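You operate a simulated robot arm through the tools that you are given. There is no shell and no other tool. Be economical: measure what you need, move in short steps, check, and stop when the job is done.

Carry out the task below with a simulated robot arm. There is one attempt and no reset: what you move stays moved.

TASK
Slide the pale blue wad along the top of the black-legged table until it stands next to the small yellow cone.

It is judged by the outcome, as a careful person would: the job done as asked, and still so three seconds after it is handed in. It fails if anything else is knocked over, pushed out of place, dropped, spilled or broken.

THE ROBOT
A 7-joint arm with a two-finger parallel gripper, fixed in place. Base frame: the origin is at the foot of the arm, x ahead of it, y to its left, z up; the work surface is at about z = 0. Lengths are in mm, angles in degrees, forces in N, time in s.
With the tool pointing down near the work surface it reaches from about 240 to 620 mm from the base axis. Its first joint turns from -66.0 to 66.0 degrees. Payload 2.6 kg.
Tool frame: the origin (TCP) lies between the finger pads and is the grasp point; the fingertips stand 30 mm ahead of it; z points along the fingers, y is the line along which they close. The gripper opens to 94 mm. The fingers are 28 mm wide and 10 mm thick; the gripper's body (50 by 96 mm) begins 55 mm behind the TCP.
Orientation is that of the tool frame in the base frame, as a unit quaternion [x, y, z, w]. With the fingers straight down and closing along the base's y, the tool's x points along the base's -x, its y along +y and its z along -z.

THE INTERFACE
- The arm moves only by the tool move_arm. Its arguments are lists of equal length, an entry for each row: "dp": the shift along the base's x, y, z in cm, a list of three; "dr": the turn, a rotation vector about the base's x, y, z in degrees, a list of three; "gripper": the finger opening in cm, from 0 to 9.4. In form: {"dp": [[tx, ty, tz], ...], "dr": [[ax, ay, az], ...], "gripper": [gripper, ...]}. A call has 1 to 12 rows; each row shifts and turns the commanded pose from where the row before left it. A row lasts 0.2 s, in which the tool goes at most 50 mm and 8.6 degrees; a call with a longer step from one row to the next is refused whole, and so is a gripper value outside its range. A pose out of reach is approached as far as the arm can. The call stops where the force on the tool passes 40 N (or 10 N more than at its start, if that is more) or the arm is blocked; 0.2 s more then pass. The fingers move at their own pace (about 72 mm/s each) and stop on an object; they squeeze with about 30 N. The grip force told is the motor's: it shows also when the fingers shut on nothing. Time passes only in rows, and 0.2 s behind the last, so rows that do not move let the fingers close. It gives the time, the measured TCP pose, the force on the tool (base axes), the opening and the grip force at its end, in the units of the frame above (readings bear some noise), and new pictures: "pictures" is both (left out), scene, wrist or none.
- Cameras (640 x 400 px; columns grow to the right, rows downward): "scene" is fixed at [57.5, 463.9, 559.5]; the picture's right is [-0.41, -0.91, 0.00], its down [-0.57, 0.26, -0.78] and it looks along [0.71, -0.32, -0.63] (base axes); focal length 364 px, centre (320, 200). "wrist" rides on the gripper at [-37, 0, -58] in the tool frame; the picture's right is [0.00, -1.00, 0.00], its down [0.97, 0.00, -0.24] and it looks along [0.24, 0.00, 0.97] (tool axes); focal length 218 px, centre (320, 200).
- locate(camera, pixels): there is no depth. For up to 12 entries [column, row, z] of the newest picture of that camera ("zoom" is the newest enlarged one), the place [x, y] in the base frame at which the ray of that pixel passes the height z, good to about 2 mm. No time passes.
- zoom(camera, box): a new picture of the part [left, top, right, bottom] of that camera's present view, enlarged. No time passes.
- hand_in(): hands the job in; it is judged then, once.

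Work in short steps. Measure before you move; look again where a grasp or a placing could have gone wrong, and mend it. You have 60 turns and 120 pictures in all, those below and enlarged ones among them. Open the gripper and draw the arm clear of the work before you hand the job in, unless the task says otherwise; then end with one line.

The tools are called by a JSON object that holds its "method" and its "body". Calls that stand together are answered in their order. move_arm: Moves the arm, as the interface text tells. Its arguments: {"type":"object","properties":{"dp":{"type":"array","items":{"type":"array","items":{"type":"number"}}},"dr":{"type":"array","items":{"type":"array","items":{"type":"number"}}},"gripper":{"type":"array","items":{"type":"number"}},"pictures":{"type":"string","enum":["both","scene","wrist","none"]}},"required":["dp","dr","gripper"]} The other tools are called the same way: locate (camera, pixels) gives the place at which the rays of pixels pass given heights; zoom (camera, box) takes an enlarged picture of a part of a camera's view; hand_in () hands the job in.

At the start:

```text
time: 0.0
position: [369.3, 283.8, 265.7]
ee_rot: [0.0, 1.0, 0.0, 0.0]
contact_force: [0.7, 0.0, -0.5]
width: 94.0
gripper_force: 0.0
```

scene: 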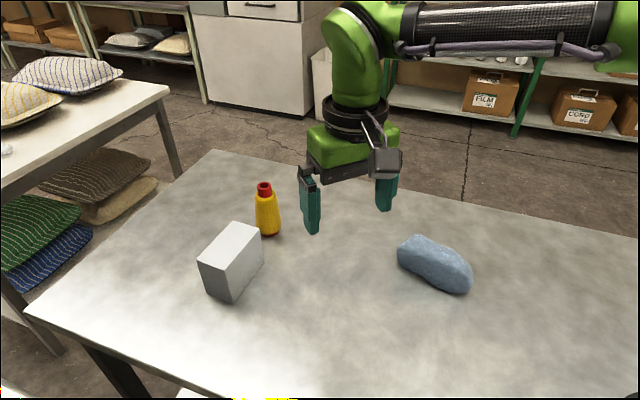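
wrist: 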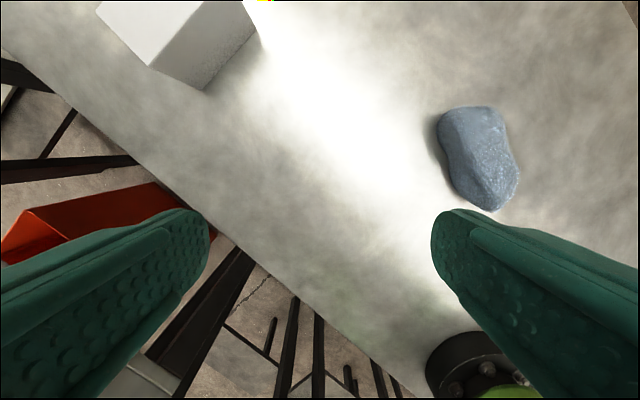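

The wad lies at scene (435,265), the yellow cone at (267,212) and a grey block at (230,262). I'll locate their base points.

{"method": "locate", "body": {"camera": "scene", "pixels": [[268, 234, 0], [257, 231, 0], [280, 231, 0], [264, 185, 75], [398, 262, 5], [470, 290, 5], [400, 240, 30], [473, 272, 20], [435, 262, 20], [262, 262, 0], [233, 302, 0], [208, 293, 0]]}}

{"method": "zoom", "body": {"camera": "scene", "box": [180, 150, 500, 350]}}

{"method": "locate", "body": {"camera": "wrist", "pixels": [[440, 120, 10], [500, 108, 10], [518, 170, 10], [495, 210, 10], [450, 175, 10], [480, 155, 30], [208, 90, 0], [255, 30, 0]]}}

```text
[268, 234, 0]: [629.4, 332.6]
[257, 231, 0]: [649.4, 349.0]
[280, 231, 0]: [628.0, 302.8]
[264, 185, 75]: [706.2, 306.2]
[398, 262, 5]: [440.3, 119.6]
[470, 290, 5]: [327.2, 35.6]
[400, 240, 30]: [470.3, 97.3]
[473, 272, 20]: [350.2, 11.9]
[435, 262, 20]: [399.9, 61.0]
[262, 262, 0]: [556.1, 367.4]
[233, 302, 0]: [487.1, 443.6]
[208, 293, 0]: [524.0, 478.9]
```

```text
2.00 times, centred on (340, 250) of scene
```

zoom: 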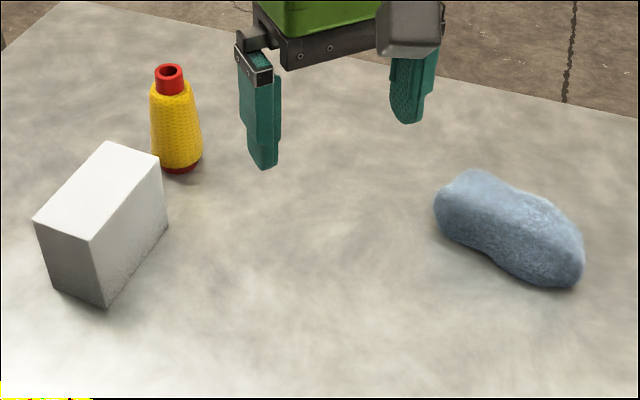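

```text
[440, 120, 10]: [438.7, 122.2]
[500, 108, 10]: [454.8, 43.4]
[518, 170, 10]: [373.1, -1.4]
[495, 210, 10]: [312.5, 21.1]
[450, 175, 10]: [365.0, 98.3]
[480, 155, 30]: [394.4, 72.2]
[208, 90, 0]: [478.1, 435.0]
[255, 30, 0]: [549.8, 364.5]
```

The cone stands near (650,327) and the wad is centred near (388,58), with its long axis about 20° from x. I'll move above the wad and yaw +20° to look straight down.

{"method": "move_arm", "body": {"dp": [[0, -4.5, 0], [0, -4.5, 0], [0, -4.5, 0], [0, -4.5, -2], [-0.5, -4.5, -3], [-0.5, -0.5, -2], [0, 0, 0]], "dr": [[0, 0, 7], [0, 0, 7], [0, 0, 6], [0, 0, 0], [0, 0, 0], [0, 0, 0], [0, 0, 0]], "gripper": [9.4, 9.4, 9.4, 9.4, 9.4, 9.4, 9.4]}}

```text
refused: row 5 steps farther than a row can; nothing moved
```

Row 5 was too long, so I'll shorten it and retry.

{"method": "move_arm", "body": {"dp": [[0, -4.5, 0], [0, -4.5, 0], [0, -4.5, 0], [0, -4.5, -2], [-0.5, -4, -2.5], [-0.5, -1, -2.5], [0, 0, 0]], "dr": [[0, 0, 7], [0, 0, 7], [0, 0, 6], [0, 0, 0], [0, 0, 0], [0, 0, 0], [0, 0, 0]], "gripper": [9.4, 9.4, 9.4, 9.4, 9.4, 9.4, 9.4]}}

```text
time: 1.6
position: [358.8, 53.2, 198.5]
ee_rot: [-0.173, 0.985, -0.001, 0.0]
contact_force: [-0.6, 0.3, 0.3]
width: 93.8
gripper_force: 0.1
```

scene: 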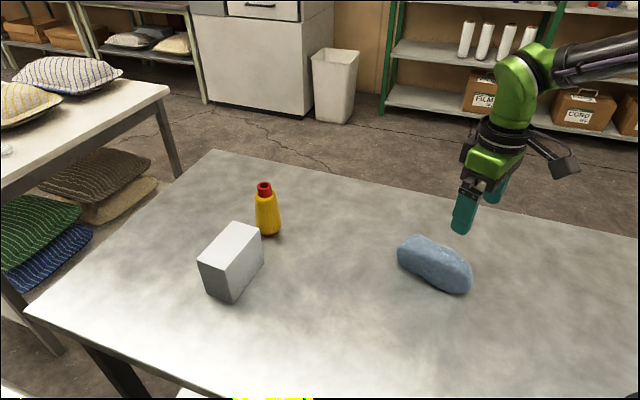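
wrist: 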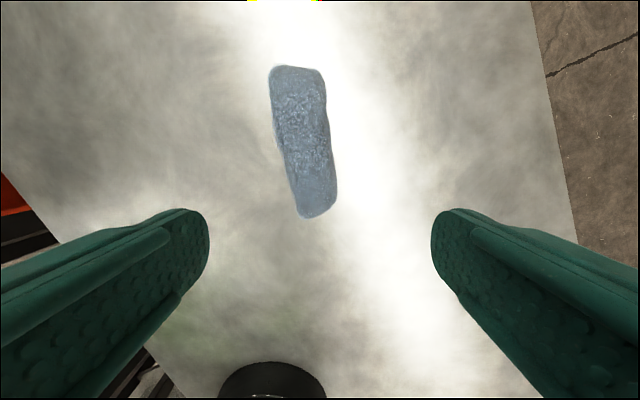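

The wad spans wrist (270,70)–(335,215). I'll measure its outline.

{"method": "locate", "body": {"camera": "wrist", "pixels": [[270, 75, 20], [322, 72, 20], [296, 66, 20], [277, 140, 20], [331, 140, 20], [291, 190, 20], [337, 185, 20], [315, 218, 15]]}}

{"method": "locate", "body": {"camera": "scene", "pixels": [[472, 285, 0], [460, 294, 0], [420, 280, 0], [398, 262, 0], [264, 237, 0], [274, 236, 0]]}}

```text
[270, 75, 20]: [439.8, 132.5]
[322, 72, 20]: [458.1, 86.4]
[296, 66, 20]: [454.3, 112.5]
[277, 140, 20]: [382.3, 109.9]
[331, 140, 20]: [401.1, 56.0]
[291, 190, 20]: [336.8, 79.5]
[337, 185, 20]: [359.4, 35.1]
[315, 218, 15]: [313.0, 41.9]
```

```text
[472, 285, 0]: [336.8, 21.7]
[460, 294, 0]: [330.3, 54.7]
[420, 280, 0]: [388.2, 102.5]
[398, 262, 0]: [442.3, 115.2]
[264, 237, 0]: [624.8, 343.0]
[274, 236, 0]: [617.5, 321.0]
```

The wad is about 140 × 55 mm on an axis of about 26°, from (315,45) to (452,110). I'll straddle its rear part at about (355,63), turn 6° more and descend with the fingers open.

{"method": "move_arm", "body": {"dp": [[-0.4, 1.0, -4], [0, 0, -4], [0, 0, -4], [0, 0, -2], [0, 0, -1], [0, 0, -0.8], [0, 0, 0]], "dr": [[0, 0, 6], [0, 0, 0], [0, 0, 0], [0, 0, 0], [0, 0, 0], [0, 0, 0], [0, 0, 0]], "gripper": [9.4, 9.4, 9.4, 9.4, 9.4, 9.4, 9.4]}}

```text
time: 3.2
position: [354.6, 63.2, 37.7]
ee_rot: [-0.225, 0.974, 0.0, 0.0]
contact_force: [-0.6, 0.2, 0.3]
width: 94.1
gripper_force: 0.0
```

scene: 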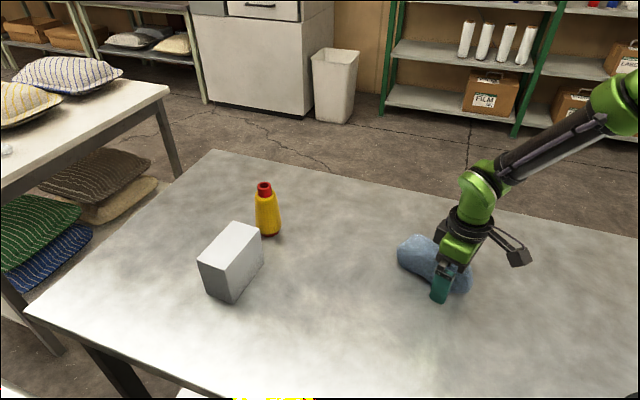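
wrist: 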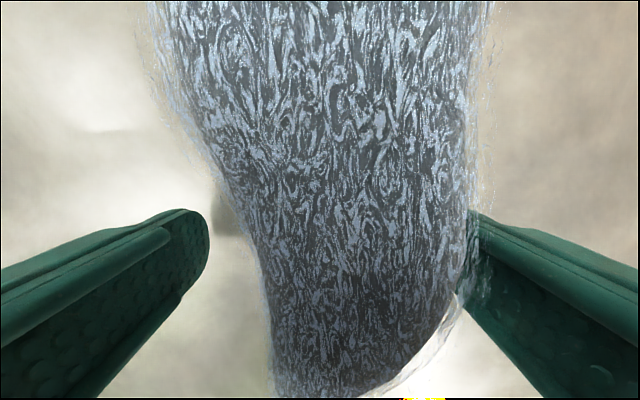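

The wad sits a little toward the right finger. I'll shift about 8 mm that way and close the gripper gently.

{"method": "move_arm", "body": {"dp": [[0.35, -0.7, 0], [0, 0, 0], [0, 0, 0], [0, 0, 0], [0, 0, 0]], "dr": [[0, 0, 0], [0, 0, 0], [0, 0, 0], [0, 0, 0], [0, 0, 0]], "gripper": [9.4, 7.5, 6, 5, 5]}}

```text
time: 4.4
position: [357.6, 57.3, 39.2]
ee_rot: [-0.226, 0.974, 0.0, 0.001]
contact_force: [0.5, 0.9, 0.9]
width: 51.5
gripper_force: 30.3
```

scene: 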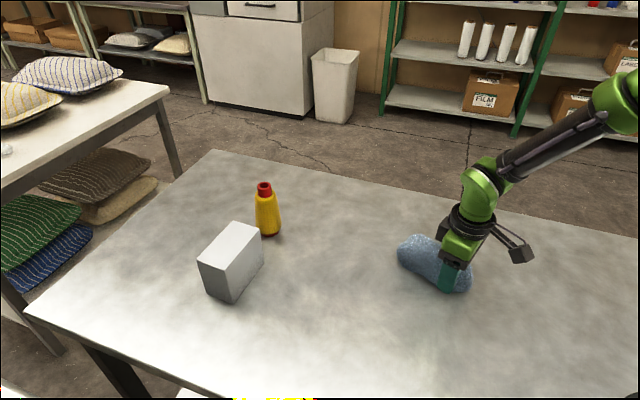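
wrist: 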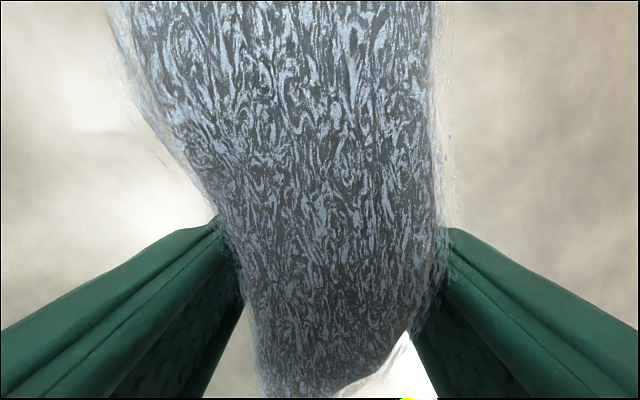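

The wad is held at 51 mm with 30 N. I'll drag it level toward the cone, turning +2° per row.

{"method": "move_arm", "body": {"dp": [[1, 0.8, 0], [1.6, 1.3, 0], [1.6, 1.4, 0], [1.6, 1.4, 0], [1.6, 1.4, 0], [1.6, 1.4, 0], [1.6, 1.4, 0], [1.6, 1.4, 0], [0, 0, 0]], "dr": [[0, 0, 0], [0, 0, 2], [0, 0, 2], [0, 0, 2], [0, 0, 2], [0, 0, 2], [0, 0, 2], [0, 0, 2], [0, 0, 0]], "gripper": [5, 5, 5, 5, 5, 5, 5, 5, 5]}}

```text
time: 6.4
position: [482.0, 161.5, 39.3]
ee_rot: [-0.342, 0.94, 0.0, 0.0]
contact_force: [-0.5, -0.6, 1.0]
width: 51.2
gripper_force: 1.6
```

scene: 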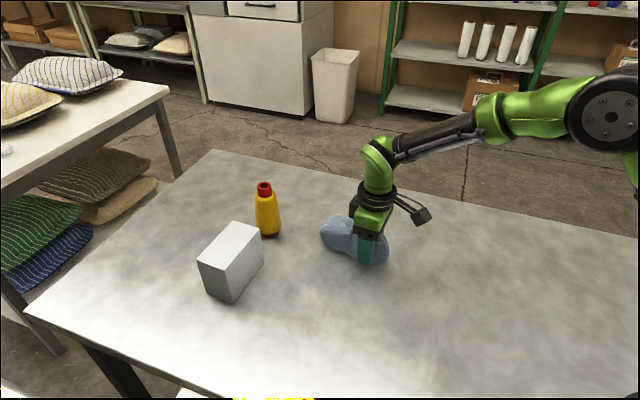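
wrist: 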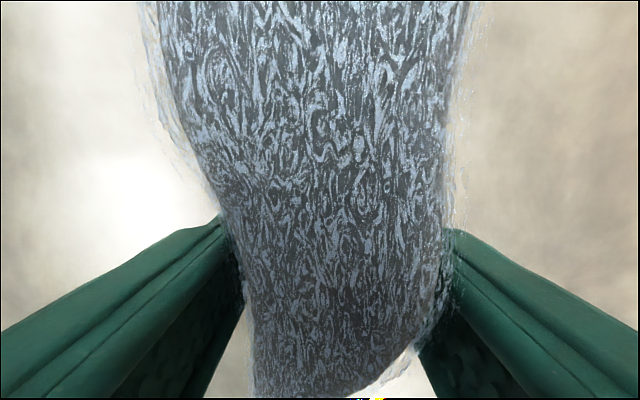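

The wad follows and its tip is at scene (321,237). I'll measure the tip and the cone's base edge to size the last step.

{"method": "zoom", "body": {"camera": "scene", "box": [230, 170, 410, 283]}}

{"method": "locate", "body": {"camera": "scene", "pixels": [[321, 237, 10], [325, 245, 0], [321, 230, 20], [279, 233, 0], [268, 236, 0], [259, 233, 0], [281, 225, 15]]}}

```text
3.54 times, centred on (320, 226) of scene
```

zoom: 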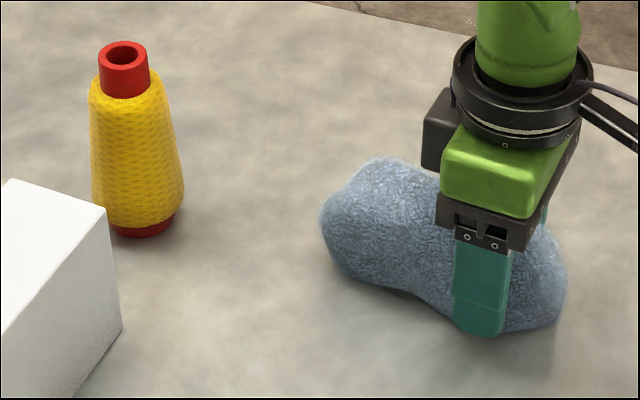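

```text
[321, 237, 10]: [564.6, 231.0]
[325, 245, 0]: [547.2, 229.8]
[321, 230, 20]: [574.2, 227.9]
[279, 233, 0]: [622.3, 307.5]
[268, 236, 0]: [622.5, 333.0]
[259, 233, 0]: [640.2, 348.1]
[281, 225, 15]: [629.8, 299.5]
```

The wad's tip is near (566,231) and the cone's centre near (641,325), so the gap is about 90 mm. I'll drag 65 mm toward the cone and check.

{"method": "move_arm", "body": {"dp": [[1.0, 1.3, 0], [1.0, 1.3, 0], [1.0, 1.3, 0], [1.0, 1.2, 0], [0, 0, 0], [0, 0, 0]], "dr": [[0, 0, 0], [0, 0, 2], [0, 0, 2], [0, 0, 0], [0, 0, 0], [0, 0, 0]], "gripper": [5, 5, 5, 5, 5, 5], "pictures": "none"}}

{"method": "zoom", "body": {"camera": "scene", "box": [230, 160, 390, 260]}}

```text
time: 7.8
position: [521.5, 212.7, 38.0]
ee_rot: [-0.375, 0.927, 0.0, 0.0]
contact_force: [0.6, 0.8, -1.0]
width: 51.0
gripper_force: 1.1
```

```text
4.00 times, centred on (310, 210) of scene
```

zoom: 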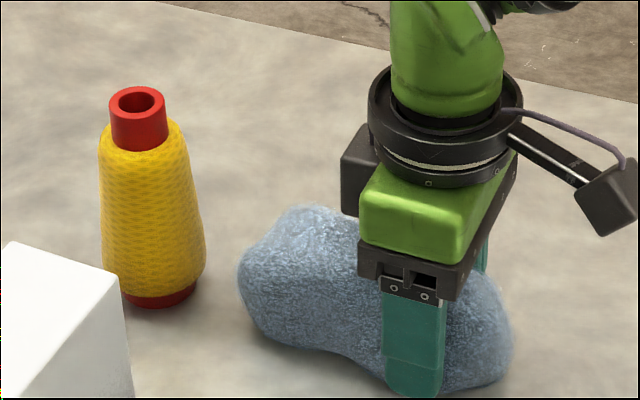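

A gap remains between the cone's right edge (zoom 205,250) and the wad (zoom 240,280). I'll measure it.

{"method": "locate", "body": {"camera": "zoom", "pixels": [[240, 280, 15], [252, 240, 35], [290, 207, 45], [258, 325, 5], [205, 255, 20], [160, 307, 0], [195, 288, 0], [122, 292, 0]]}}

```text
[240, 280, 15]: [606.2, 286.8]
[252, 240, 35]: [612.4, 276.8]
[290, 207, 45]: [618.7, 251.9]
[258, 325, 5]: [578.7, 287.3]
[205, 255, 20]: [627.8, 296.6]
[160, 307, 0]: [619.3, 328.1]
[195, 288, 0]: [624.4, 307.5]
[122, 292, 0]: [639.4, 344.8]
```

The gap is about 25 mm. I'll nudge 13 mm more.

{"method": "move_arm", "body": {"dp": [[0.45, 0.45, 0], [0.45, 0.45, 0], [0, 0, 0], [0, 0, 0]], "dr": [[0, 0, 0], [0, 0, 0], [0, 0, 0], [0, 0, 0]], "gripper": [5, 5, 5, 5], "pictures": "none"}}

{"method": "zoom", "body": {"camera": "scene", "box": [230, 160, 390, 260]}}

```text
time: 8.8
position: [531.5, 221.7, 39.2]
ee_rot: [-0.375, 0.927, 0.0, 0.0]
contact_force: [-0.5, -0.9, 2.9]
width: 50.9
gripper_force: 18.5
```

```text
4.00 times, centred on (310, 210) of scene
```

zoom: 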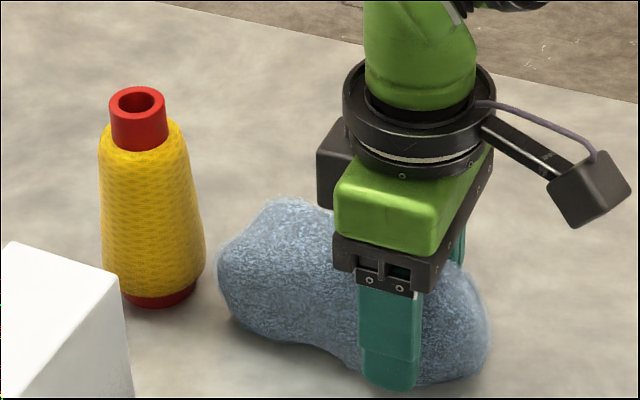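

The wad now stands about 1 cm from the cone, which hasn't moved. I'll open the gripper, rise and back away.

{"method": "move_arm", "body": {"dp": [[0, 0, 0], [0, 0, 0], [0, 0, 0], [0, 0, 1.5], [0, 0, 4], [0, 0, 4], [-2, -2, 4], [-2, -3, 3], [-2, -4, 0], [-2, -4, 0], [0, 0, 0]], "dr": [[0, 0, 0], [0, 0, 0], [0, 0, 0], [0, 0, 0], [0, 0, 0], [0, 0, 0], [0, 0, 0], [0, 0, 0], [0, 0, 0], [0, 0, 0], [0, 0, 0]], "gripper": [6.5, 8, 9, 9, 9, 9, 9, 9, 9, 9, 9], "pictures": "scene"}}

{"method": "zoom", "body": {"camera": "scene", "box": [230, 160, 390, 260]}}

```text
time: 11.2
position: [449.7, 92.0, 204.3]
ee_rot: [-0.375, 0.927, 0.0, 0.0]
contact_force: [-1.2, 0.0, -0.4]
width: 90.1
gripper_force: 0.0
```

scene: 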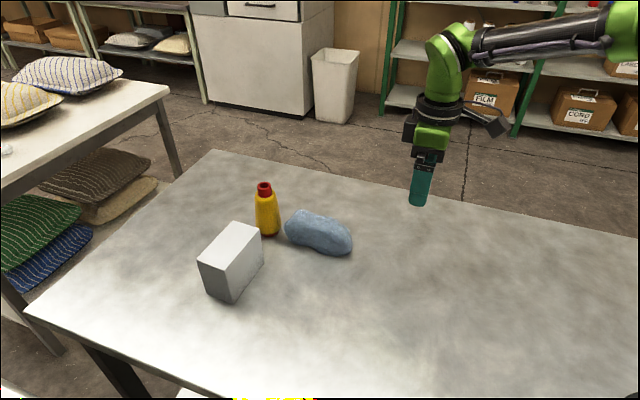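

```text
4.00 times, centred on (310, 210) of scene
```

zoom: 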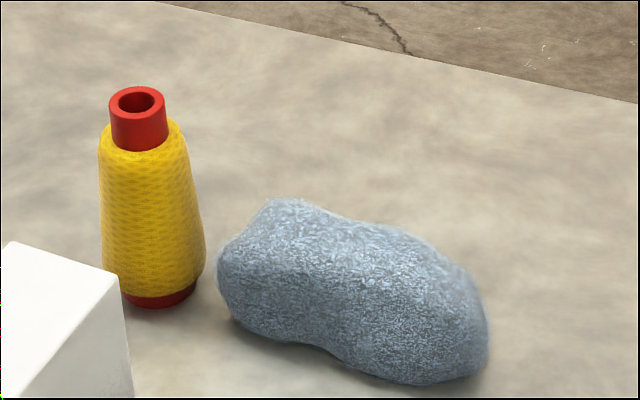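

The wad rests beside the cone, the cone and block haven't moved, and the arm is clear, so I'm handing in.

{"method": "hand_in", "body": {}}

```text
The job is handed in.
```

I slid the pale blue wad along the table to about 1 cm from the small yellow cone; the cone and the grey block were not moved.
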